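You operate a simulated robot arm through the tools that you are given. There is no shell and no other tool.

You are at the controls of a simulated two-armed robot. One attempt, no reset.

JOB
Driest white block on wick one, wettest on wick two, then two doses.
Fine: driest and wettest by the HAS print; both sit square on their wicks ahead of the first dose and stay there whole; a dose runs four seconds; the other blocks stay on the wick bench end.

Only the result counts: the job must be done as asked and must still hold three seconds after the hand-in. Knocking over, shifting, dropping, spilling or breaking anything else fails it.

ROBOT AND FRAMES
Two 7-joint arms with fingered hands on one trunk that stands fixed in place. Base frame: the origin is at the foot of the trunk, x ahead of it, y to its left, z up. Lengths are in mm, angles in degrees, forces in N, time in s.
The left shoulder is at [99, 128, 1086], the right one opposite. Payload 5 kg a hand.
The tool frame of a hand sits at the grasp point between the pads (the TCP): z along the fingers, y along the line on which they close. The tips reach 37 mm beyond it. The gripper opens to 124 mm. The gripper's body begins 43 mm behind the TCP. The gripper is a hand of 3 fingers: y runs from the thumb to the fingers, the wrist lies at [-21, -116, -203] in the tool frame, and closing takes about 1.5 s.
Orientation is that of the tool frame in the base frame, as [roll, pitch, yaw] about the fixed x, y, z axes, in that order (R = Rz(yaw) Ry(pitch) Rx(roll)). With the fingers straight down and the wrist toward the robot, the tool's x, y and z point along [0, 1, 0], [1, 0, 0] and [0, 0, -1] of the base frame.

CONTROLS
- The arms move only by the tool arm_command. It takes "left_rows", "right_rows" or both (then of equal length, played together; a hand with none holds still); each is a list of rows, each a list of 6 numbers: the shift along the base's x, y, z in units of 25 mm (1.0 is 25 mm), then the turn, a rotation vector about the base's x, y, z in units of 6 degrees (1.0 is 6 degrees). In form: [[tx, ty, tz, rx, ry, rz], ...]. A call has 1 to 20 rows; each row shifts and turns the commanded pose from where the row before left it. "left_hand" and "right_hand" are, for a hand that has rows, the gripper command, from -1 (fully open) to 1 (shut), values between in proportion, set as the call begins (left out, the last holds). A call with a number of a shift or a turn outside -1 to 1 is refused whole. A row lasts 0.2 s, in which the tool goes at most 50 mm and 8.6 degrees; a call with a longer step from one row to the next is refused whole, and so is a gripper value outside its range. A pose out of reach is approached as far as the arm can. The call stops where the force on the tool passes 40 N (or 10 N more than at its start, if that is more) or the arm is blocked; 0.2 s more then pass. Each finger travels about 45 mm/s and halts on what it meets, pressing with about 27 N; the grip force reading is that of the motor and also rises with nothing between the fingers. The clock runs only during rows and for 0.2 s after the last one: add rows that do not move to give the fingers time. It gives the time, the measured TCP pose, the force on the tool (base axes), the opening and the grip force at its end, in the units of the frame above (readings bear some noise), with the torque about the TCP (base axes, N m) and any sound that the robot's microphone picked up, and new pictures: "pictures" is both (left out), scene, wrist or none (wrist: the cameras of the hands that moved).
- Cameras (640 x 400 px; columns grow to the right, rows downward): "scene" is now at [276.5, -5.2, 1269.1]; the picture's right is [-0.17, -0.99, 0.00], its down [-0.39, 0.07, -0.92] and it looks along [0.90, -0.15, -0.40] (base axes); focal length 214 px, centre (320, 200). "left" rides on the left gripper at [-72, -104, -154] in its tool frame; the picture's right is [-0.83, -0.26, 0.49], its down [0.51, -0.72, 0.47] and it looks along [0.23, 0.64, 0.73] (tool axes); focal length 243 px, centre (320, 200). "right" rides on the right gripper at [72, -104, -154] in its tool frame; the picture's right is [-0.83, 0.26, -0.49], its down [-0.51, -0.72, 0.47] and it looks along [-0.23, 0.64, 0.73] (tool axes); focal length 243 px, centre (320, 200). There is no depth. A picture from a camera that has moved, and an enlarged one, comes with that camera's place and axes in the base frame and with its lens. The place of the scene camera against the robot may be out by one fixed shift of up to 18 mm in any direction.
- slide_trunk(by): slides the trunk up (or, below 0, down) by that many mm; the arms and the scene camera ride with it, the base frame stays. It gives what a move gives, with no picture.
- set_fingers(index, middle, thumb_bend, thumb_turn, hand): sets how far each is bent, from 0 (flat) to 1 (curled in); at 0.3 the hand is open as for a grip, at 0.7 the pads meet at the TCP. One left out holds its place. A second passes; each finger stops where it meets its share of the squeeze, and holds until it gets a number again. A gripper value or a shape takes the hand back. It gives what a move gives, with no picture; readings hold the bend of each and the force on the fingers (four entries, about 0 where the hand has none), thumb and palm. thumb_turn goes from beside the hand (0) to across from the fingers (1), as for a grip.
- preshape(shape, hand): the hand has 3 fingers and takes this shape, open, in about a second: jaw (thumb against the fingers, like two jaws); tri (thumb and two fingers); tip (a fingertip pinch); poke (one finger out to press); point (the index stretched); flat (the hand flat); cup (the hand cupped); fist (a fist). The gripper value then closes the fingers along that shape, each until it touches; the sizes above hold for jaw. It gives what a move gives, with no picture.
- head_to(pan, tilt): turns the head with the scene camera to pan (to the left, within 80 degrees either way) and tilt (down, from -29 to 69), counted from straight ahead of the robot. It gives what a move gives, and a new picture of the scene camera.
- zoom(camera, box): a new picture of the part [left, top, right, bottom] of that camera's present view, enlarged. No time passes.
- hand_in(): hands the job in; it is judged then, once.

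Nothing tells you positions but the pictures and the camera data. Unless the task says otherwise, let go and move clear before handing in.

The tools are called after "Request:" as a command line: name --argument value ..., lists and objects as JSON in quotes. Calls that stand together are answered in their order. arm_command: Moves the arms, as the interface text tells. Its arguments: {"type":"object","properties":{"left_rows":{"type":"array"},"left_hand":{"type":"number"},"right_rows":{"type":"array"},"right_hand":{"type":"number"},"pictures":{"type":"string","enum":["both","scene","wrist","none"]}},"required":[]} The other tools are called the same way: slide_trunk (by) slides the trunk up or down; preshape (shape, hand) gives the hand a shape; set_fingers (index, middle, thumb_bend, thumb_turn, hand) moves the fingers one by one; head_to (pan, tilt) turns the head that bears the scene camera; zoom (camera, box) takes an enlarged picture of a part of a camera's view; hand_in () hands the job in.

At the start:

```text
time_s: 0.0
left_ee_pos: [820.8, 202.4, 1223.5]
left_ee_rot: [-179.9, 0.0, 90.0]
left_contact_force: [-0.1, -0.2, 0.3]
left_ft_torque: [-0.04, 0.02, -0.01]
left_width: 123.8
left_grip_force: 0.1
left_shape: jaw
left_bend: [0.3, 0.3, 0.3, 0.98]
left_finger forces: [0.0, 0.1, 0.1, 0.0, 0.0, 0.0]
right_ee_pos: [577.5, -419.9, 1259.0]
right_ee_rot: [180.0, 0.1, 90.0]
right_contact_force: [0.3, -0.2, 0.0]
right_ft_torque: [-0.02, 0.03, -0.01]
right_width: 123.5
right_grip_force: 0.0
right_shape: jaw
right_bend: [0.3, 0.3, 0.3, 0.98]
right_finger forces: [0.0, 0.1, 0.0, 0.0, 0.0, 0.0]
trunk travel left (down, up): [-275.0, 288.0]
head pan, tilt: [-9.5, 23.5]
```

scene: 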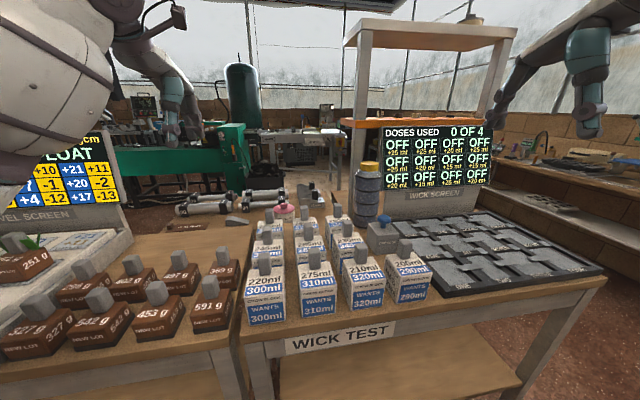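
right: 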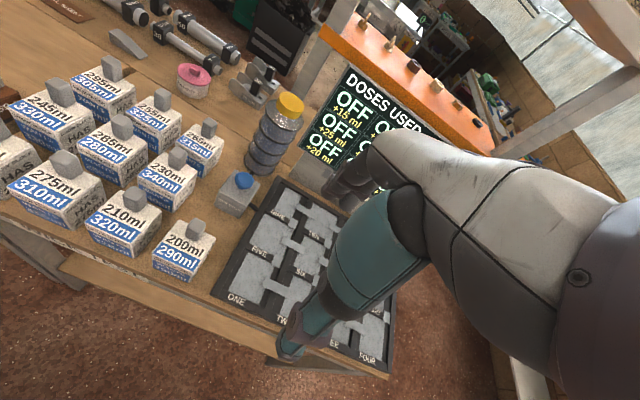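
left: 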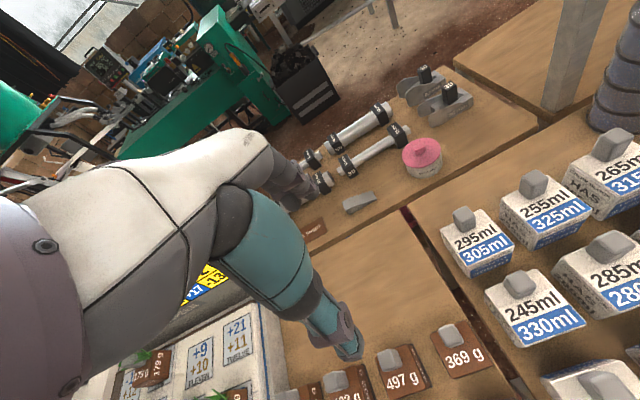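

I see a wick bench with white blocks marked HAS/WANTS, a grid of wicks with a blue button, and a screen. I'll zoom in to read the prints and layout before moving anything.

Request:
zoom --camera "scene" --box '[230, 190, 440, 330]'

Request:
zoom --camera "scene" --box '[350, 110, 610, 310]'

Request:
zoom --camera "right" --box '[0, 40, 240, 290]'

Request:
zoom --camera "right" --box '[180, 60, 440, 380]'

Request:
zoom --camera "left" --box '[420, 100, 640, 400]'

```text
2.86 times, centred on (335, 260) of scene
camera zoom: at [276.5, -5.2, 1269.1], right [-0.17, -0.99, 0.0], down [-0.39, 0.07, -0.92], along [0.9, -0.15, -0.4], focal length 613 px, centre (277, 29)
```

zoom: 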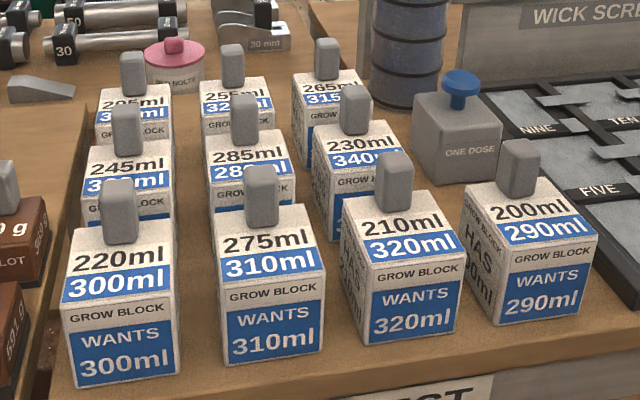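

```text
2.00 times, centred on (480, 210) of scene
camera zoom: at [276.5, -5.2, 1269.1], right [-0.17, -0.99, 0.0], down [-0.39, 0.07, -0.92], along [0.9, -0.15, -0.4], focal length 429 px, centre (0, 180)
```

zoom: 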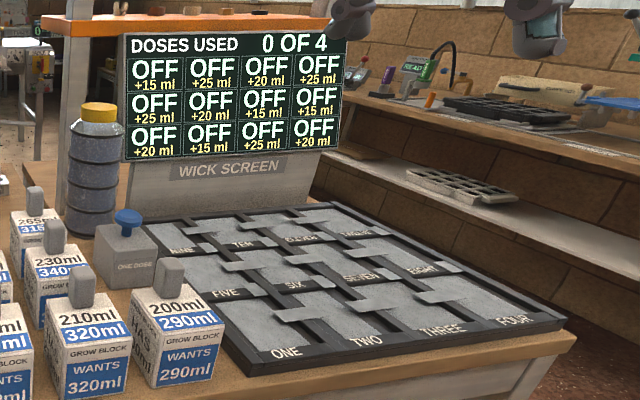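

```text
1.60 times, centred on (120, 165) of right
camera zoom: at [472.1, -346.8, 1413.2], right [0.26, -0.83, 0.49], down [-0.72, -0.51, -0.47], along [0.64, -0.23, -0.73], focal length 388 px, centre (640, 256)
```

zoom: 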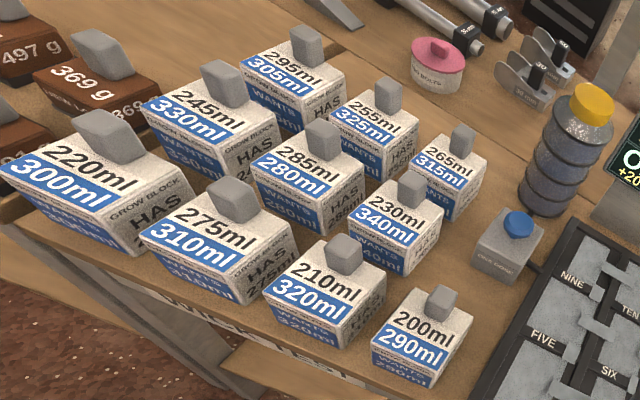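

```text
1.25 times, centred on (310, 220) of right
camera zoom: at [472.1, -346.8, 1413.2], right [0.26, -0.83, 0.49], down [-0.72, -0.51, -0.47], along [0.64, -0.23, -0.73], focal length 303 px, centre (332, 175)
```

zoom: 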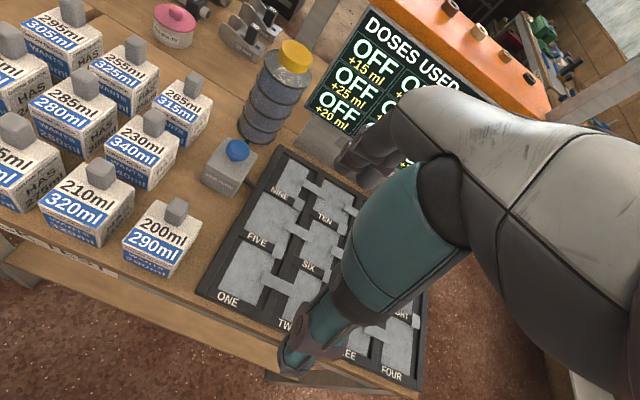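

```text
1.33 times, centred on (530, 250) of left
camera zoom: at [717.5, 130.7, 1376.7], right [-0.26, -0.83, -0.49], down [-0.72, 0.51, -0.47], along [0.64, 0.23, -0.73], focal length 324 px, centre (40, 133)
```

zoom: 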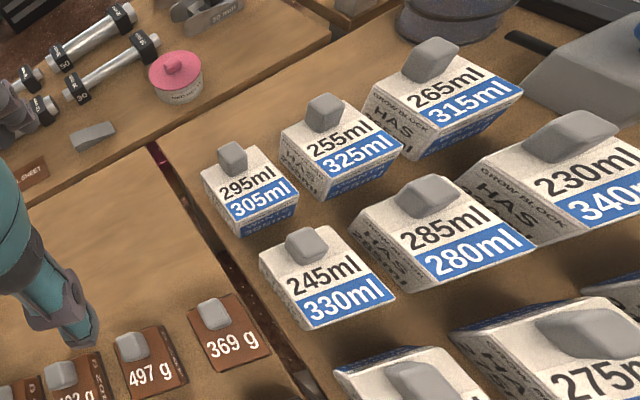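

The blocks show HAS in black: 200 ml looks driest and 295 ml wettest. I'll look around with the head to fix the layout of bench, wicks and obstacles before moving.

Request:
head_to --pan -30 --tilt 35

Request:
zoom --camera "scene" --box '[240, 60, 560, 260]'

Request:
zoom --camera "scene" --box '[60, 100, 300, 250]'

```text
time_s: 0.8
left_ee_pos: [822.1, 203.3, 1222.7]
left_ee_rot: [180.0, 0.0, 90.1]
left_contact_force: [-0.4, 0.4, -0.6]
left_ft_torque: [0.02, 0.0, 0.0]
left_width: 123.8
left_grip_force: 0.0
left_shape: jaw
left_bend: [0.3, 0.3, 0.3, 0.98]
left_finger forces: [0.0, 0.1, 0.0, 0.1, 0.0, 0.0]
right_ee_pos: [576.6, -419.1, 1260.5]
right_ee_rot: [-179.9, 0.0, 90.0]
right_contact_force: [-0.1, 0.0, 0.9]
right_ft_torque: [0.01, 0.01, -0.02]
right_width: 123.7
right_grip_force: 0.1
right_shape: jaw
right_bend: [0.3, 0.3, 0.3, 0.98]
right_finger forces: [0.0, 0.1, 0.1, 0.1, 0.0, 0.0]
trunk travel left (down, up): [-275.0, 288.0]
head pan, tilt: [-30.0, 35.0]
camera scene: at [261.5, -33.9, 1250.9], right [-0.5, -0.87, 0.0], down [-0.5, 0.29, -0.82], along [0.71, -0.41, -0.57], focal length 214 px, centre (320, 200)
```

scene: 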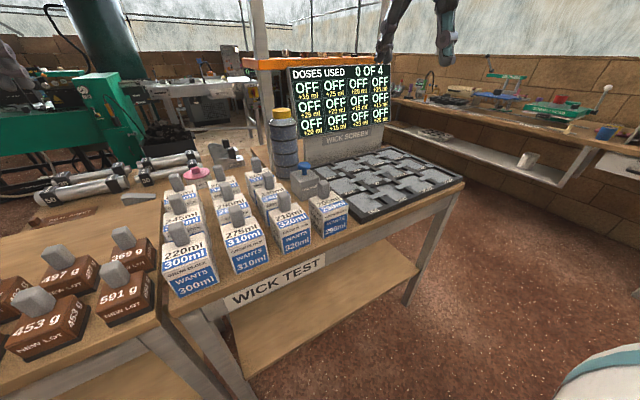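

```text
2.00 times, centred on (400, 160) of scene
camera zoom: at [261.5, -33.9, 1250.9], right [-0.5, -0.87, 0.0], down [-0.5, 0.29, -0.82], along [0.71, -0.41, -0.57], focal length 429 px, centre (160, 280)
```

zoom: 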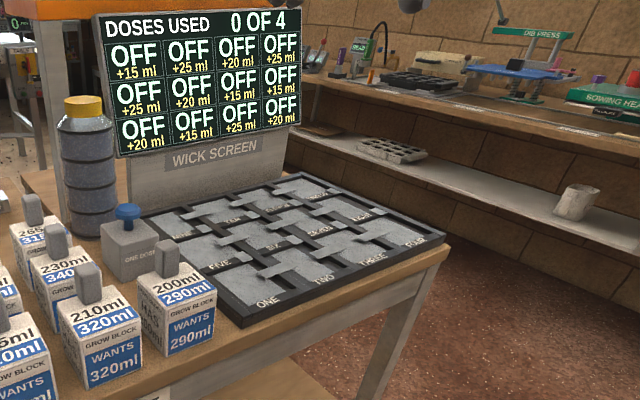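

```text
2.67 times, centred on (180, 175) of scene
camera zoom: at [261.5, -33.9, 1250.9], right [-0.5, -0.87, 0.0], down [-0.5, 0.29, -0.82], along [0.71, -0.41, -0.57], focal length 572 px, centre (693, 267)
```

zoom: 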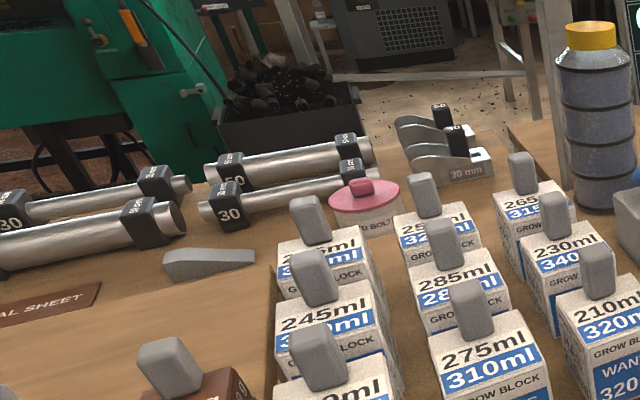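

The wick tray has rows of four, ONE nearest left; the button is between tray and blocks. I'll zoom on the wicks and on the HAS side prints with the wrist camera.

Request:
zoom --camera "right" --box '[200, 160, 360, 320]'

Request:
zoom --camera "right" --box '[40, 40, 140, 140]'

Request:
zoom --camera "right" --box '[130, 200, 230, 300]'

Request:
zoom --camera "scene" --box '[150, 160, 350, 300]'

```text
2.50 times, centred on (280, 240) of right
camera zoom: at [472.1, -346.9, 1413.1], right [0.26, -0.83, 0.49], down [-0.72, -0.51, -0.47], along [0.64, -0.23, -0.73], focal length 606 px, centre (420, 100)
```

zoom: 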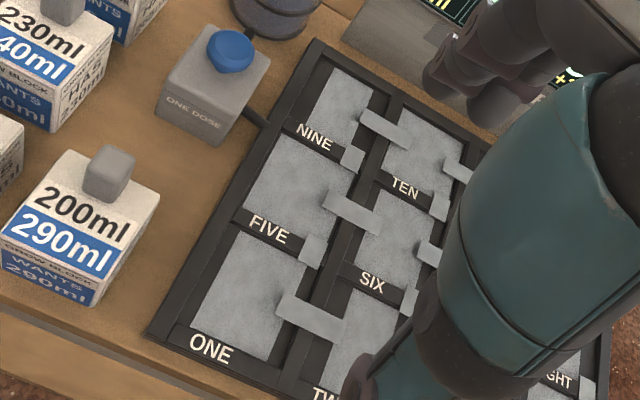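

```text
4.00 times, centred on (90, 90) of right
camera zoom: at [472.1, -346.9, 1413.1], right [0.26, -0.83, 0.49], down [-0.72, -0.51, -0.47], along [0.64, -0.23, -0.73], focal length 970 px, centre (1240, 640)
```

zoom: 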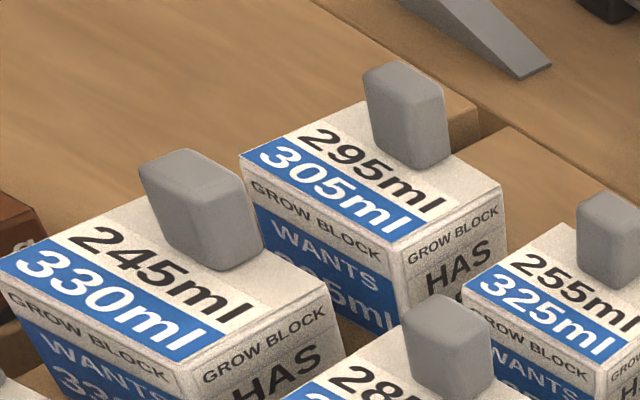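

```text
4.00 times, centred on (180, 250) of right
camera zoom: at [472.1, -346.9, 1413.1], right [0.26, -0.83, 0.49], down [-0.72, -0.51, -0.47], along [0.64, -0.23, -0.73], focal length 970 px, centre (880, 0)
```

zoom: 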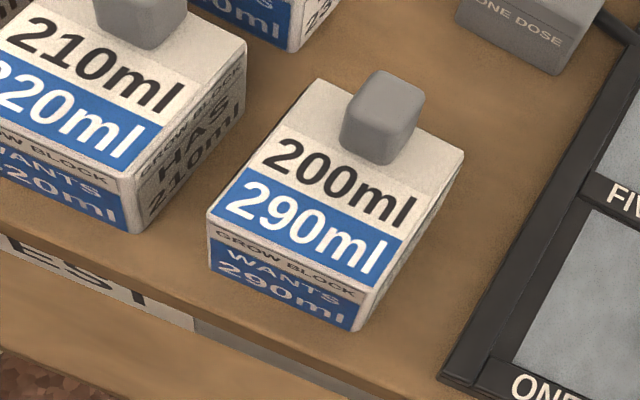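

```text
2.86 times, centred on (250, 230) of scene
camera zoom: at [261.5, -33.9, 1250.9], right [-0.5, -0.87, 0.0], down [-0.5, 0.29, -0.82], along [0.71, -0.41, -0.57], focal length 613 px, centre (520, 114)
```

zoom: 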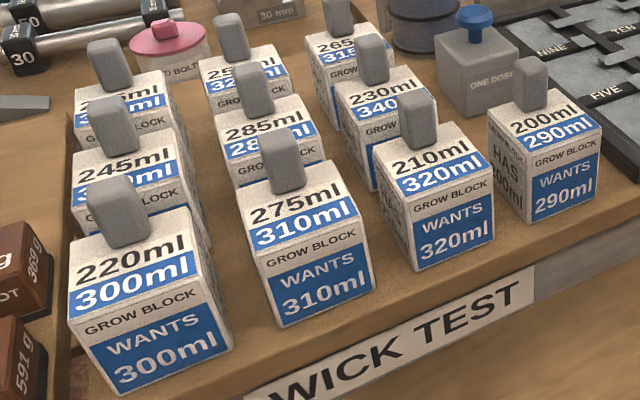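

Block 200 HAS-side print confirms black = HAS. I'll move the right hand a little left and down for a second wrist view to triangulate the height and places of the blocks.

Request:
arm_command --right_rows '[[0, 0.8, -0.8, 0, 0, 0], [0, 0.8, -0.8, 0, 0, 0], [0, 0.8, -0.8, 0, 0, 0], [0, 0.8, -0.8, 0, 0, 0], [0, 0.8, -0.8, 0, 0, 0], [0, 0, 0, 0, 0, 0]]' --pictures "wrist"

```text
time_s: 2.2
left_ee_pos: [821.6, 202.6, 1224.8]
left_ee_rot: [-180.0, 0.0, 90.0]
left_contact_force: [-0.4, -0.4, 0.3]
left_ft_torque: [0.04, -0.04, 0.0]
left_width: 123.5
left_grip_force: 0.1
left_shape: jaw
left_bend: [0.3, 0.3, 0.3, 0.98]
left_finger forces: [0.0, 0.0, 0.0, 0.0, 0.0, 0.1]
right_ee_pos: [576.6, -318.9, 1158.3]
right_ee_rot: [180.0, 0.0, 89.9]
right_contact_force: [-0.2, -0.8, 0.4]
right_ft_torque: [0.01, 0.01, -0.03]
right_width: 123.9
right_grip_force: 0.1
right_shape: jaw
right_bend: [0.3, 0.3, 0.3, 0.98]
right_finger forces: [0.0, 0.1, 0.0, 0.0, 0.0, 0.0]
trunk travel left (down, up): [-275.0, 288.0]
head pan, tilt: [-30.0, 35.0]
camera right: at [471.5, -247.0, 1313.0], right [0.26, -0.83, 0.49], down [-0.72, -0.51, -0.47], along [0.64, -0.23, -0.73], focal length 243 px, centre (320, 200)
```

right: 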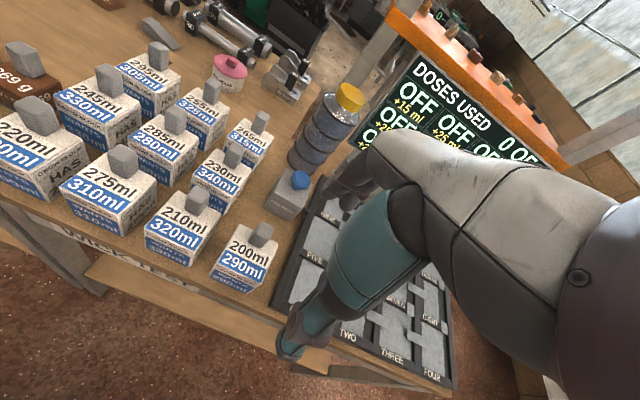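

The hand moved cleanly; now I'll enlarge block 200 and tray corner in this view to triangulate.

Request:
zoom --camera "right" --box '[190, 200, 340, 350]'

Request:
zoom --camera "right" --box '[40, 30, 200, 190]'

```text
2.67 times, centred on (265, 275) of right
camera zoom: at [471.5, -247.0, 1313.0], right [0.26, -0.83, 0.49], down [-0.72, -0.51, -0.47], along [0.64, -0.23, -0.73], focal length 647 px, centre (467, 0)
```

zoom: 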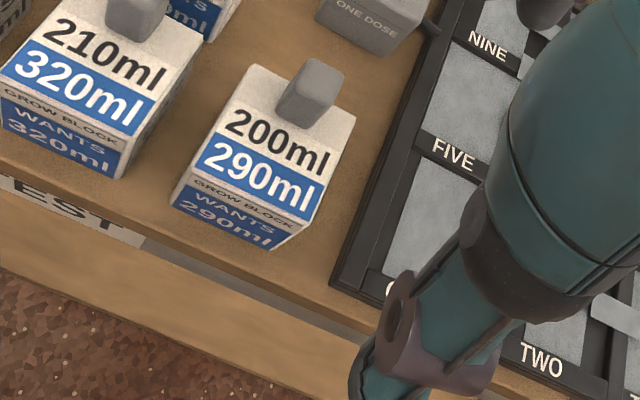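

```text
2.50 times, centred on (120, 110) of right
camera zoom: at [471.5, -247.0, 1313.0], right [0.26, -0.83, 0.49], down [-0.72, -0.51, -0.47], along [0.64, -0.23, -0.73], focal length 606 px, centre (820, 425)
```

zoom: 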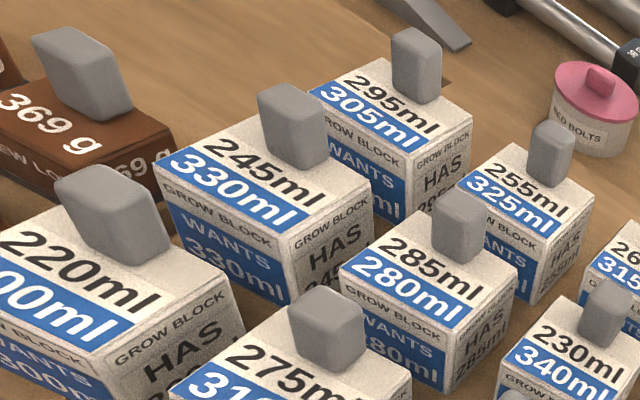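

Triangulation puts bench surface near z≈830, block 200 spanning x 598–672, y −250…−328, top ≈922, knob near (658,−288) with top ≈970. Next I move the right hand over the tray's right for a clear view of wicks ONE and TWO.

Request:
arm_command --right_rows '[[0, -0.95, -0.25, 0, 0, 0], [0, -0.95, -0.25, 0, 0, 0], [0, -0.95, -0.25, 0, 0, 0], [0, -0.95, -0.25, 0, 0, 0], [0, -0.95, -0.25, 0, 0, 0], [0, -0.95, -0.25, 0, 0, 0], [0, -0.95, -0.25, 0, 0, 0], [0, -0.95, -0.25, 0, 0, 0], [0, -0.95, -0.25, 0, 0, 0], [0, -0.95, -0.25, 0, 0, 0], [0, -0.95, -0.25, 0, 0, 0], [0, 0, 0, 0, 0, 0]]' --pictures "wrist"

Request:
zoom --camera "right" --box '[120, 100, 340, 340]'

```text
time_s: 4.8
left_ee_pos: [820.7, 204.6, 1223.9]
left_ee_rot: [-180.0, 0.0, 89.9]
left_contact_force: [0.6, 0.3, -0.5]
left_ft_torque: [0.0, 0.0, -0.02]
left_width: 123.8
left_grip_force: 0.0
left_shape: jaw
left_bend: [0.3, 0.3, 0.3, 0.98]
left_finger forces: [0.0, 0.0, 0.1, 0.1, 0.0, 0.0]
right_ee_pos: [578.0, -583.0, 1091.8]
right_ee_rot: [-180.0, 0.0, 90.0]
right_contact_force: [0.2, -0.5, 0.7]
right_ft_torque: [-0.01, -0.02, 0.0]
right_width: 123.6
right_grip_force: 0.1
right_shape: jaw
right_bend: [0.3, 0.3, 0.3, 0.98]
right_finger forces: [0.1, 0.0, 0.0, 0.0, 0.0, 0.1]
trunk travel left (down, up): [-275.0, 288.0]
head pan, tilt: [-30.0, 35.0]
camera right: at [472.7, -510.3, 1245.7], right [0.26, -0.83, 0.49], down [-0.72, -0.51, -0.47], along [0.64, -0.23, -0.73], focal length 243 px, centre (320, 200)
```

right: 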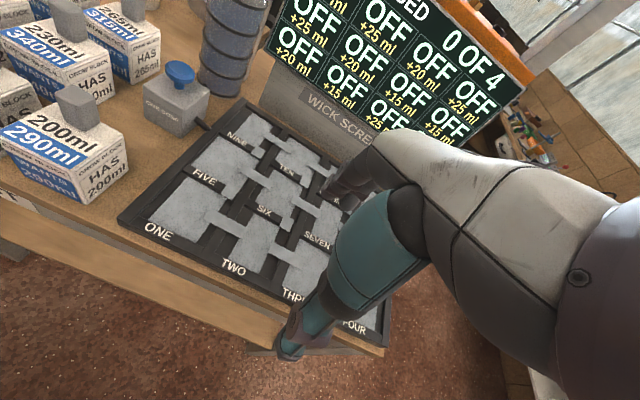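

```text
1.67 times, centred on (230, 220) of right
camera zoom: at [472.7, -510.3, 1245.7], right [0.26, -0.83, 0.49], down [-0.72, -0.51, -0.47], along [0.64, -0.23, -0.73], focal length 404 px, centre (470, 167)
```

zoom: 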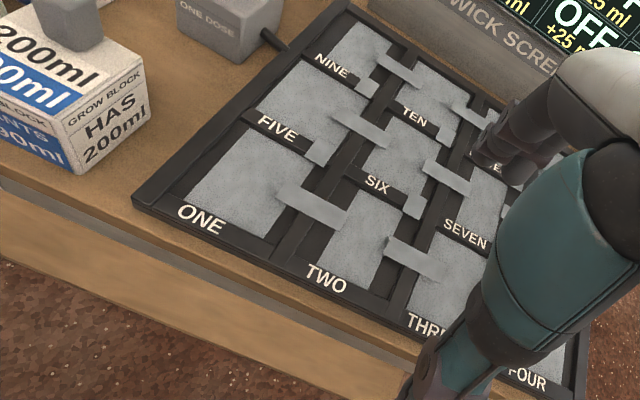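

The side print confirms HAS 200 ml. I'll zoom closer on pads ONE and TWO.

Request:
zoom --camera "right" --box '[120, 150, 320, 290]'

Request:
zoom --camera "right" --box '[140, 50, 240, 150]'

Request:
zoom --camera "right" --box '[0, 60, 150, 210]'

```text
2.86 times, centred on (220, 220) of right
camera zoom: at [472.7, -510.3, 1245.7], right [0.26, -0.83, 0.49], down [-0.72, -0.51, -0.47], along [0.64, -0.23, -0.73], focal length 693 px, centre (606, 143)
```

zoom: 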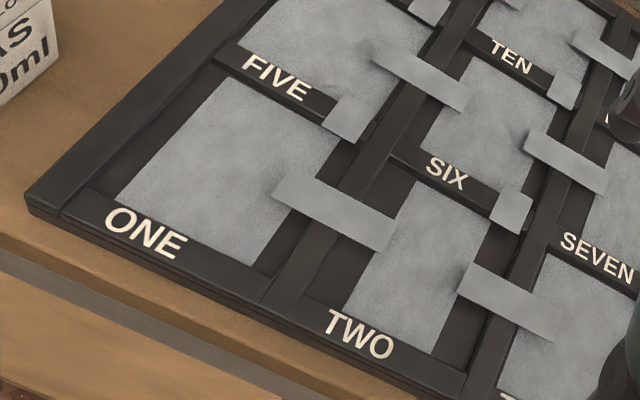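

```text
4.00 times, centred on (190, 100) of right
camera zoom: at [472.7, -510.3, 1245.7], right [0.26, -0.83, 0.49], down [-0.72, -0.51, -0.47], along [0.64, -0.23, -0.73], focal length 970 px, centre (840, 600)
```

zoom: 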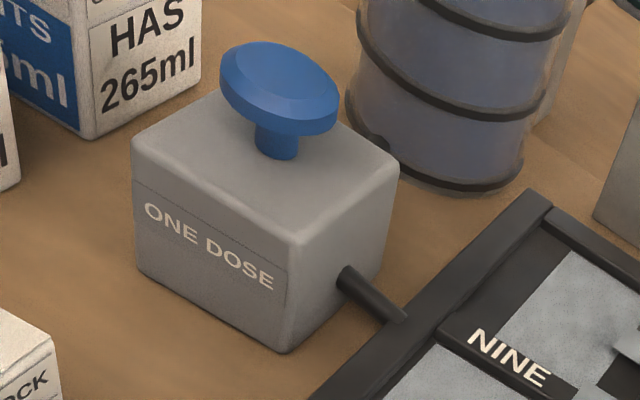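

```text
2.67 times, centred on (75, 135) of right
camera zoom: at [472.7, -510.3, 1245.7], right [0.26, -0.83, 0.49], down [-0.72, -0.51, -0.47], along [0.64, -0.23, -0.73], focal length 647 px, centre (973, 373)
```

zoom: 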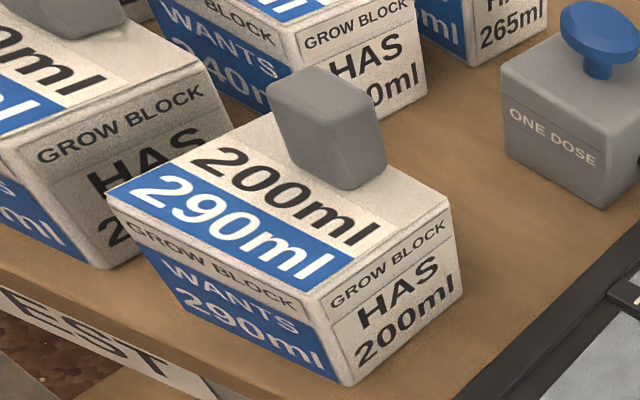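

Tray surface is ≈858 high; pad ONE is centred about (657,−437), pad TWO about (658,−552), with bridging strips between them. I'll bring the right camera closer to see whether the strips stand proud.

Request:
arm_command --right_rows '[[0.57, 0.27, -0.85, 0, 0, 0], [0.57, 0.27, -0.85, 0, 0, 0], [0.57, 0.27, -0.85, 0, 0, 0], [0.57, 0.27, -0.85, 0, 0, 0], [0.57, 0.27, -0.85, 0, 0, 0], [0.57, 0.27, -0.85, 0, 0, 0], [0, 0, 0, 0, 0, 0]]' --pictures "wrist"

Request:
zoom --camera "right" --box '[60, 150, 320, 330]'

Request:
zoom --camera "right" --box '[180, 200, 300, 300]'

```text
time_s: 6.4
left_ee_pos: [820.8, 202.6, 1224.9]
left_ee_rot: [-179.9, 0.1, 90.0]
left_contact_force: [-0.5, 0.0, 0.6]
left_ft_torque: [0.02, -0.02, 0.01]
left_width: 123.4
left_grip_force: 0.0
left_shape: jaw
left_bend: [0.3, 0.3, 0.3, 0.98]
left_finger forces: [0.0, 0.0, 0.0, 0.0, 0.0, 0.1]
right_ee_pos: [662.9, -540.0, 962.0]
right_ee_rot: [179.9, 0.0, 89.9]
right_contact_force: [0.8, -0.5, 0.3]
right_ft_torque: [0.01, 0.0, 0.03]
right_width: 123.6
right_grip_force: 0.0
right_shape: jaw
right_bend: [0.3, 0.3, 0.3, 0.98]
right_finger forces: [0.1, 0.0, 0.1, 0.0, 0.0, 0.0]
trunk travel left (down, up): [-275.0, 288.0]
head pan, tilt: [-30.0, 35.0]
camera right: at [557.9, -467.0, 1116.3], right [0.26, -0.83, 0.49], down [-0.72, -0.51, -0.47], along [0.64, -0.23, -0.73], focal length 243 px, centre (320, 200)
```

right: 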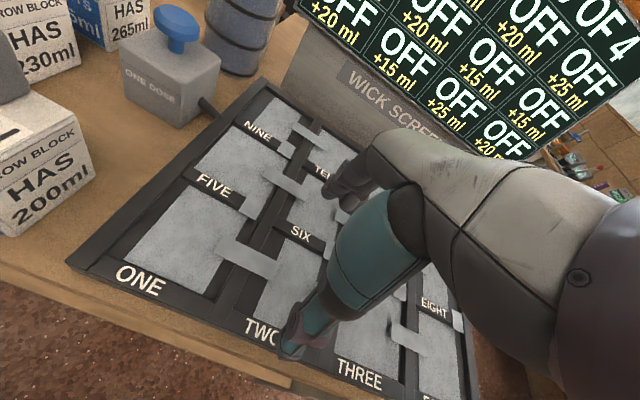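

```text
2.22 times, centred on (190, 240) of right
camera zoom: at [557.9, -467.0, 1116.3], right [0.26, -0.83, 0.49], down [-0.72, -0.51, -0.47], along [0.64, -0.23, -0.73], focal length 539 px, centre (609, 111)
```

zoom: 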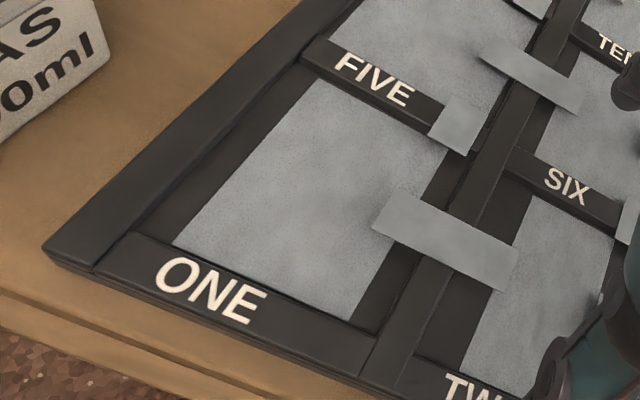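

```text
4.00 times, centred on (240, 250) of right
camera zoom: at [557.9, -467.0, 1116.3], right [0.26, -0.83, 0.49], down [-0.72, -0.51, -0.47], along [0.64, -0.23, -0.73], focal length 970 px, centre (640, 0)
```

zoom: 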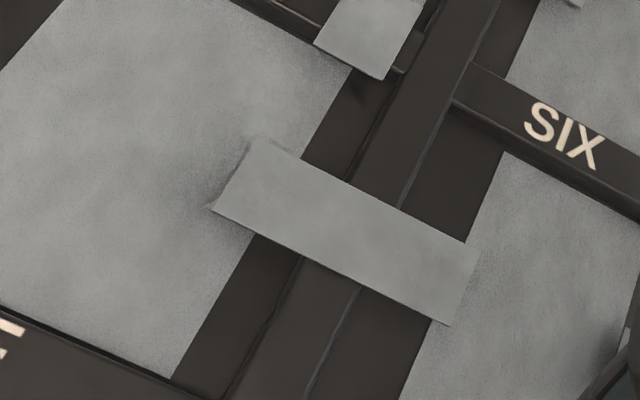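

The strips lie across the raised dividers and overlap the pads slightly. I'll shift the hand 85 mm to the right for a sideways parallax view to measure heights of strip, divider and pad.

Request:
arm_command --right_rows '[[0, -0.85, 0, 0, 0, 0], [0, -0.85, 0, 0, 0, 0], [0, -0.85, 0, 0, 0, 0], [0, -0.85, 0, 0, 0, 0], [0, 0, 0, 0, 0, 0]]' --pictures "none"

Request:
zoom --camera "right" --box '[40, 130, 300, 310]'

Request:
zoom --camera "right" --box '[110, 160, 230, 280]'

```text
time_s: 7.6
left_ee_pos: [822.0, 203.7, 1221.9]
left_ee_rot: [-180.0, 0.1, 90.0]
left_contact_force: [0.3, -0.2, 0.4]
left_ft_torque: [0.0, 0.03, -0.04]
left_width: 123.5
left_grip_force: 0.0
left_shape: jaw
left_bend: [0.3, 0.3, 0.3, 0.98]
left_finger forces: [0.0, 0.0, 0.1, 0.0, 0.1, 0.1]
right_ee_pos: [662.4, -622.8, 964.4]
right_ee_rot: [180.0, 0.0, 90.0]
right_contact_force: [0.0, 0.0, -0.2]
right_ft_torque: [-0.01, 0.0, -0.01]
right_width: 123.6
right_grip_force: 0.1
right_shape: jaw
right_bend: [0.3, 0.3, 0.3, 0.98]
right_finger forces: [0.0, 0.1, 0.0, 0.1, 0.0, 0.0]
trunk travel left (down, up): [-275.0, 288.0]
head pan, tilt: [-30.0, 35.0]
```

```text
2.22 times, centred on (170, 220) of right
camera zoom: at [557.8, -550.0, 1117.4], right [0.26, -0.83, 0.49], down [-0.72, -0.51, -0.47], along [0.64, -0.23, -0.73], focal length 539 px, centre (653, 156)
```

zoom: 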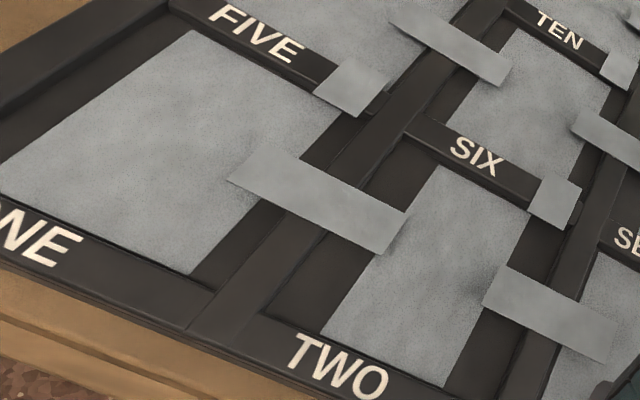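

```text
3.33 times, centred on (170, 220) of right
camera zoom: at [557.8, -550.0, 1117.4], right [0.26, -0.83, 0.49], down [-0.72, -0.51, -0.47], along [0.64, -0.23, -0.73], focal length 809 px, centre (820, 133)
```

zoom: 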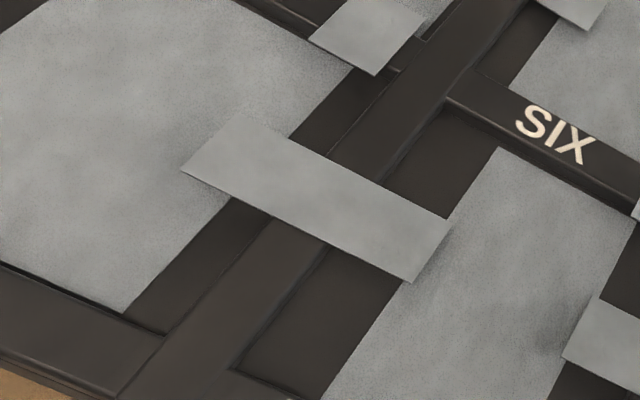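

Strip tops sit ≈863, pads ≈860, dividers ≈864; pad ONE centre (655,−437), pad TWO (656,−552). Now I raise the right hand and carry it over block 200's knob at about (660,−287).

Request:
arm_command --right_rows '[[0, 0, 1, 0, 0, 0], [0, 0, 1, 0, 0, 0], [0, 0.5, 0.9, 0, 0, 0], [0, 0.96, 0.5, 0, 0, 0], [0, 1, 0, 0, 0, 0], [0, 1, 0, 0, 0, 0], [0, 1, 0, 0, 0, 0], [0, 1, 0, 0, 0, 0], [0, 1, 0, 0, 0, 0], [0, 1, 0, 0, 0, 0], [0, 1, 0, 0, 0, 0], [0, 1, 0, 0, 0, 0], [0, 1, 0, 0, 0, 0], [0, 1, 0, 0, 0, 0], [0, 1, 0, 0, 0, 0], [0, 1, 0, 0, 0, 0], [0, 0, 0, 0, 0, 0]]' --pictures "both"

```text
time_s: 11.2
left_ee_pos: [820.3, 202.4, 1223.4]
left_ee_rot: [179.9, 0.0, 90.1]
left_contact_force: [-0.5, 0.3, 0.4]
left_ft_torque: [0.04, 0.02, 0.03]
left_width: 123.4
left_grip_force: 0.1
left_shape: jaw
left_bend: [0.3, 0.3, 0.3, 0.98]
left_finger forces: [0.0, 0.0, 0.1, 0.1, 0.0, 0.1]
right_ee_pos: [660.5, -290.2, 1048.8]
right_ee_rot: [-179.9, 0.1, 90.1]
right_contact_force: [0.3, -0.4, 0.0]
right_ft_torque: [-0.01, 0.01, 0.0]
right_width: 123.7
right_grip_force: 0.2
right_shape: jaw
right_bend: [0.3, 0.3, 0.3, 0.98]
right_finger forces: [0.0, 0.1, 0.0, 0.0, 0.0, 0.1]
trunk travel left (down, up): [-275.0, 288.0]
head pan, tilt: [-30.0, 35.0]
camera scene: at [261.3, -34.6, 1250.8], right [-0.5, -0.87, 0.0], down [-0.5, 0.29, -0.82], along [0.71, -0.41, -0.57], focal length 214 px, centre (320, 200)
camera right: at [556.1, -217.5, 1202.4], right [0.26, -0.83, 0.49], down [-0.72, -0.51, -0.47], along [0.64, -0.23, -0.73], focal length 243 px, centre (320, 200)
```

scene: 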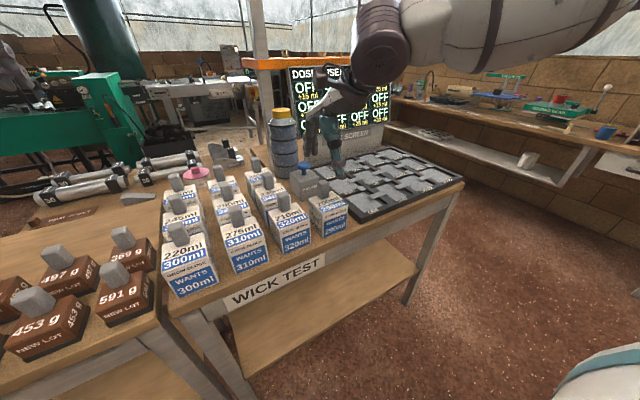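
right: 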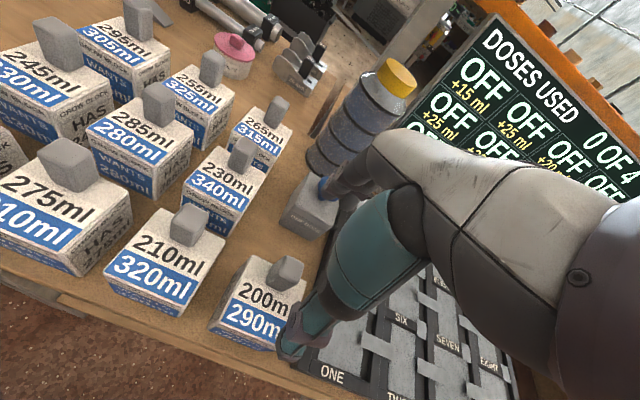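

The hand is above block 200. I'll zoom to compare the knob's place with my estimate before descending.

Request:
zoom --camera "right" --box '[200, 240, 330, 370]'

Request:
zoom --camera "scene" --box '[270, 60, 420, 260]'

```text
3.08 times, centred on (265, 305) of right
camera zoom: at [556.1, -217.5, 1202.4], right [0.26, -0.83, 0.49], down [-0.72, -0.51, -0.47], along [0.64, -0.23, -0.73], focal length 746 px, centre (489, -123)
```

zoom: 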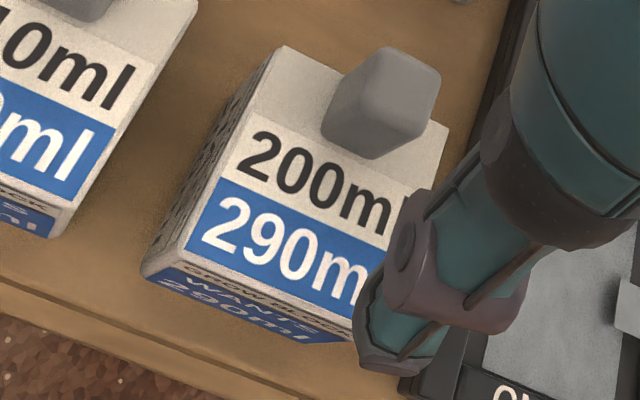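

```text
2.00 times, centred on (345, 160) of scene
camera zoom: at [261.3, -34.6, 1250.8], right [-0.5, -0.87, 0.0], down [-0.5, 0.29, -0.82], along [0.71, -0.41, -0.57], focal length 429 px, centre (270, 280)
```

zoom: 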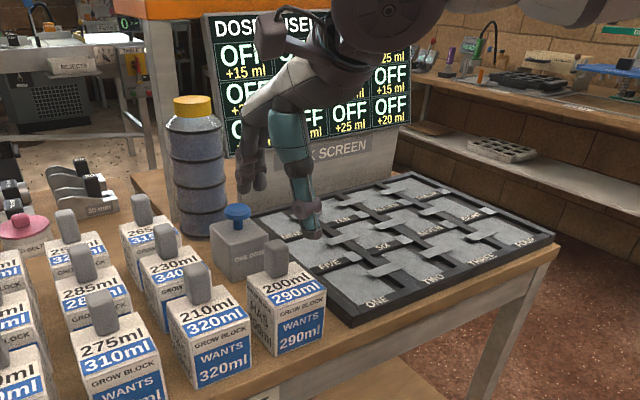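

The knob matches my estimate (≈660, −285). I'll descend straight to just above the gripping height and check thumb clearance.

Request:
arm_command --right_rows '[[0, 0.04, -0.8, 0, 0, 0], [0, 0.04, -0.8, 0, 0, 0], [0, 0.04, -0.7, 0, 0, 0], [0, 0.04, -0.6, 0, 0, 0], [0, 0, 0, 0, 0, 0]]' --pictures "both"

Request:
zoom --camera "right" --box '[200, 200, 400, 380]'

Request:
zoom --camera "scene" --box '[270, 120, 390, 250]'

```text
time_s: 12.4
left_ee_pos: [820.0, 203.1, 1222.9]
left_ee_rot: [179.9, 0.1, 90.0]
left_contact_force: [-0.1, 0.1, -0.4]
left_ft_torque: [0.0, 0.02, 0.0]
left_width: 123.6
left_grip_force: 0.1
left_shape: jaw
left_bend: [0.3, 0.3, 0.3, 0.98]
left_finger forces: [0.0, 0.0, 0.0, 0.0, 0.0, 0.0]
right_ee_pos: [662.4, -284.7, 977.1]
right_ee_rot: [-180.0, 0.0, 90.0]
right_contact_force: [0.3, -0.4, -0.6]
right_ft_torque: [-0.02, 0.0, 0.04]
right_width: 123.7
right_grip_force: 0.1
right_shape: jaw
right_bend: [0.3, 0.3, 0.3, 0.98]
right_finger forces: [0.0, 0.1, 0.0, 0.0, 0.0, 0.0]
trunk travel left (down, up): [-275.0, 288.0]
head pan, tilt: [-30.0, 35.0]
camera scene: at [261.1, -33.7, 1250.9], right [-0.5, -0.87, 0.0], down [-0.5, 0.29, -0.82], along [0.71, -0.41, -0.57], focal length 214 px, centre (320, 200)
camera right: at [555.9, -211.6, 1130.2], right [0.26, -0.83, 0.49], down [-0.72, -0.51, -0.47], along [0.64, -0.23, -0.73], focal length 243 px, centre (320, 200)
```

scene: 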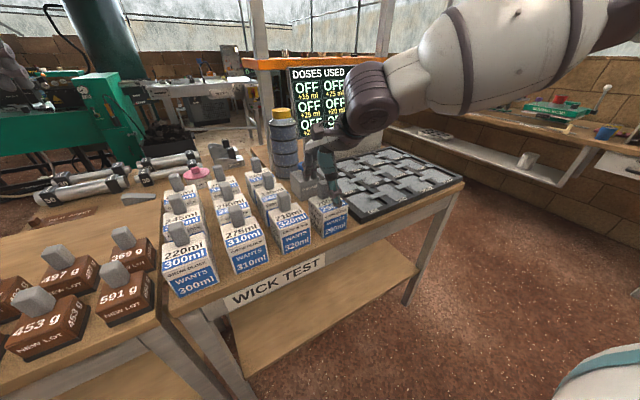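
right: 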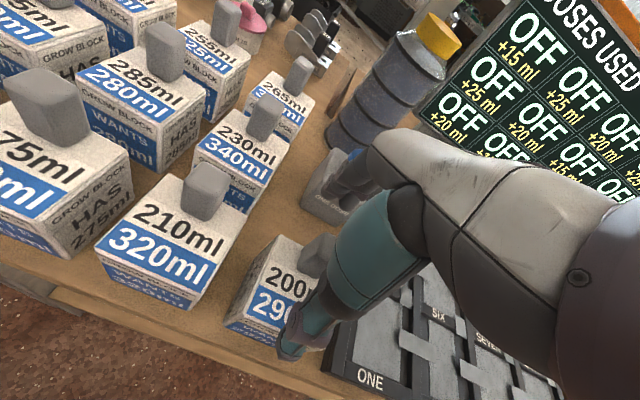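

```text
2.22 times, centred on (300, 290) of right
camera zoom: at [555.9, -211.6, 1130.2], right [0.26, -0.83, 0.49], down [-0.72, -0.51, -0.47], along [0.64, -0.23, -0.73], focal length 539 px, centre (364, 0)
```

zoom: 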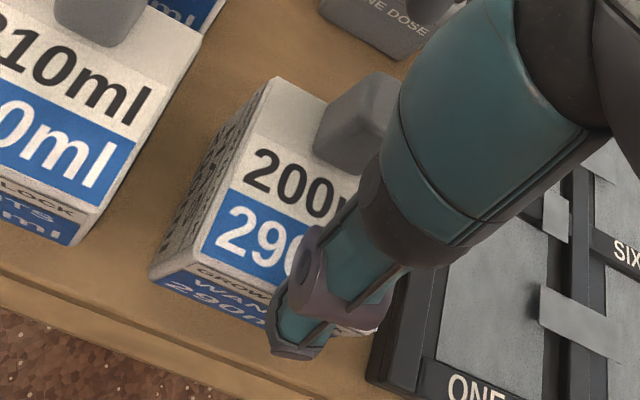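

```text
3.08 times, centred on (330, 185) of scene
camera zoom: at [261.1, -33.7, 1250.9], right [-0.5, -0.87, 0.0], down [-0.5, 0.29, -0.82], along [0.71, -0.41, -0.57], focal length 660 px, centre (289, 246)
```

zoom: 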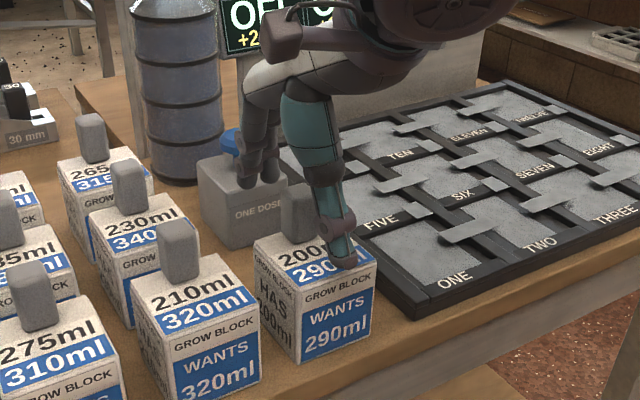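

Thumb is above the block's top and fingers clear the dose box. I'll lower another 11 mm and close partway to about 40 mm opening to inspect.

Request:
arm_command --right_rows '[[-0.06, 0, -0.22, 0, 0, 0], [0, 0, -0.22, 0, 0, 0], [0, 0, 0, 0, 0, 0], [0, 0, 0, 0, 0, 0], [0, 0, 0, 0, 0, 0], [0, 0, 0, 0, 0, 0], [0, 0, 0, 0, 0, 0], [0, 0, 0, 0, 0, 0], [0, 0, 0, 0, 0, 0]]' --right_hand 0.3 --pictures "wrist"

Request:
zoom --camera "right" --box '[220, 180, 420, 360]'

Request:
zoom --camera "scene" --box '[290, 130, 370, 240]'

```text
time_s: 14.4
left_ee_pos: [821.2, 203.2, 1223.9]
left_ee_rot: [180.0, 0.0, 90.1]
left_contact_force: [-0.4, -0.2, 1.0]
left_ft_torque: [0.0, -0.01, 0.02]
left_width: 123.8
left_grip_force: 0.0
left_shape: jaw
left_bend: [0.3, 0.3, 0.3, 0.98]
left_finger forces: [0.0, 0.0, 0.1, 0.0, 0.1, 0.0]
right_ee_pos: [660.4, -284.5, 965.9]
right_ee_rot: [-180.0, 0.0, 90.0]
right_contact_force: [-0.3, 0.2, -0.2]
right_ft_torque: [0.0, -0.01, 0.04]
right_width: 43.9
right_grip_force: 0.1
right_shape: jaw
right_bend: [0.74, 0.51, 0.73, 1.0]
right_finger forces: [0.1, 0.1, 0.0, 0.0, 0.1, 0.0]
trunk travel left (down, up): [-275.0, 288.0]
head pan, tilt: [-30.0, 35.0]
camera right: at [555.4, -211.8, 1119.9], right [0.26, -0.83, 0.49], down [-0.72, -0.51, -0.47], along [0.64, -0.23, -0.73], focal length 243 px, centre (320, 200)
```

right: 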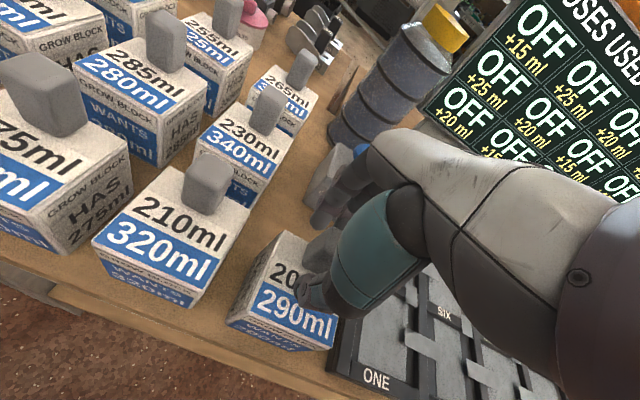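

```text
2.22 times, centred on (320, 270) of right
camera zoom: at [555.4, -211.8, 1119.9], right [0.26, -0.83, 0.49], down [-0.72, -0.51, -0.47], along [0.64, -0.23, -0.73], focal length 539 px, centre (320, 44)
```

zoom: 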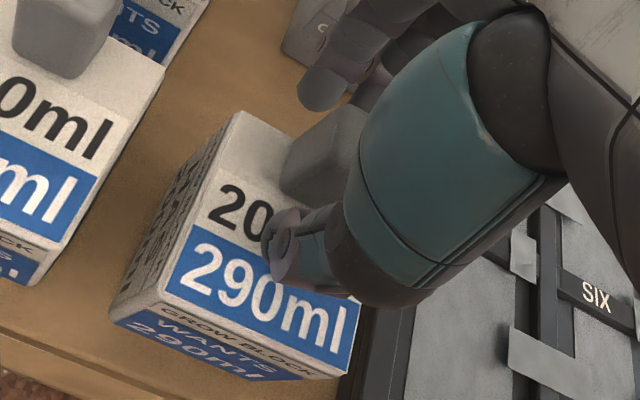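

```text
3.64 times, centred on (330, 185) of scene
camera zoom: at [261.5, -33.9, 1250.8], right [-0.5, -0.87, 0.0], down [-0.5, 0.29, -0.82], along [0.71, -0.41, -0.57], focal length 780 px, centre (284, 254)
```

zoom: 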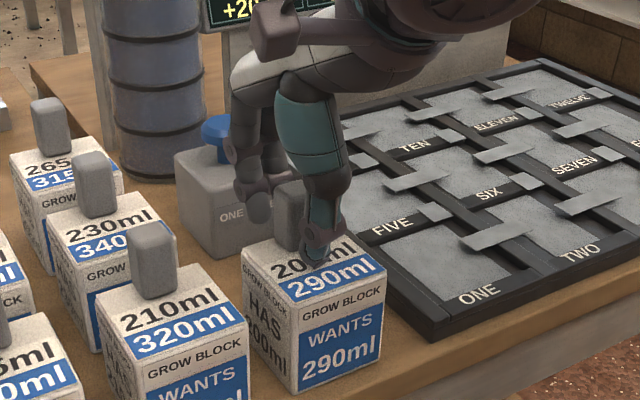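

No contact yet and the thumb is clear of the top face. I'll close fully on the knob.

Request:
arm_command --right_rows '[[0, 0, 0, 0, 0, 0], [0, 0, 0, 0, 0, 0], [0, 0, 0, 0, 0, 0], [0, 0, 0, 0, 0, 0], [0, 0, 0, 0, 0, 0], [0, 0, 0, 0, 0, 0]]' --right_hand 1 --pictures "wrist"

Request:
zoom --camera "right" --box '[220, 180, 420, 360]'

Request:
zoom --camera "scene" --box '[290, 130, 370, 240]'

```text
time_s: 15.8
left_ee_pos: [820.3, 204.0, 1223.4]
left_ee_rot: [180.0, 0.1, 90.0]
left_contact_force: [-0.3, 0.4, 0.3]
left_ft_torque: [0.01, 0.04, 0.02]
left_width: 123.7
left_grip_force: 0.1
left_shape: jaw
left_bend: [0.3, 0.3, 0.3, 0.98]
left_finger forces: [0.0, 0.0, 0.0, 0.1, 0.0, 0.1]
right_ee_pos: [660.7, -285.7, 966.0]
right_ee_rot: [-180.0, 0.0, 90.0]
right_contact_force: [-1.1, 0.3, -0.7]
right_ft_torque: [0.02, 0.06, -0.01]
right_width: 21.1
right_grip_force: 27.5
right_shape: jaw
right_bend: [0.73, 0.62, 0.74, 1.0]
right_finger forces: [15.5, 8.0, 0.0, 0.0, 24.1, 0.0]
trunk travel left (down, up): [-275.0, 288.0]
head pan, tilt: [-30.0, 35.0]
camera right: at [555.6, -211.9, 1119.7], right [0.26, -0.83, 0.49], down [-0.72, -0.51, -0.47], along [0.64, -0.23, -0.73], focal length 243 px, centre (320, 200)
```

right: 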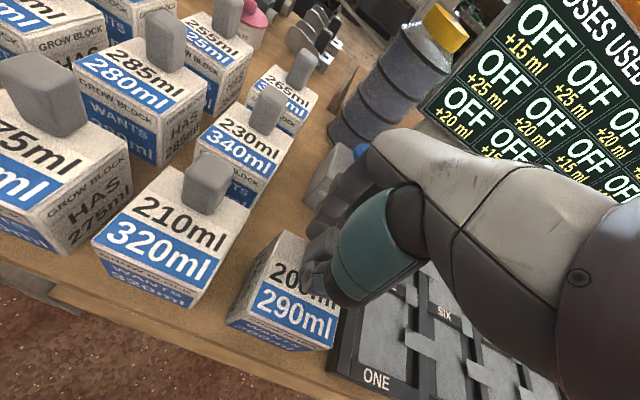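

```text
2.22 times, centred on (320, 270) of right
camera zoom: at [555.6, -211.9, 1119.7], right [0.26, -0.83, 0.49], down [-0.72, -0.51, -0.47], along [0.64, -0.23, -0.73], focal length 539 px, centre (320, 44)
```

zoom: 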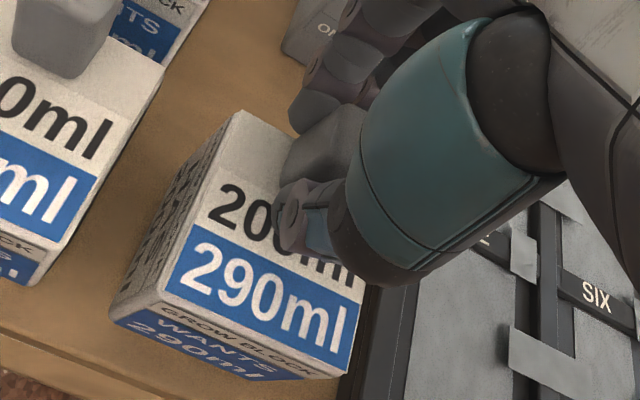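

```text
3.64 times, centred on (330, 185) of scene
camera zoom: at [261.6, -34.0, 1250.8], right [-0.5, -0.87, 0.0], down [-0.5, 0.29, -0.82], along [0.71, -0.41, -0.57], focal length 780 px, centre (284, 254)
```

zoom: 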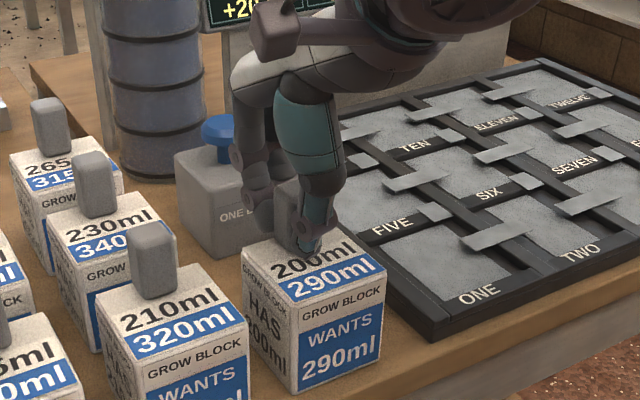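

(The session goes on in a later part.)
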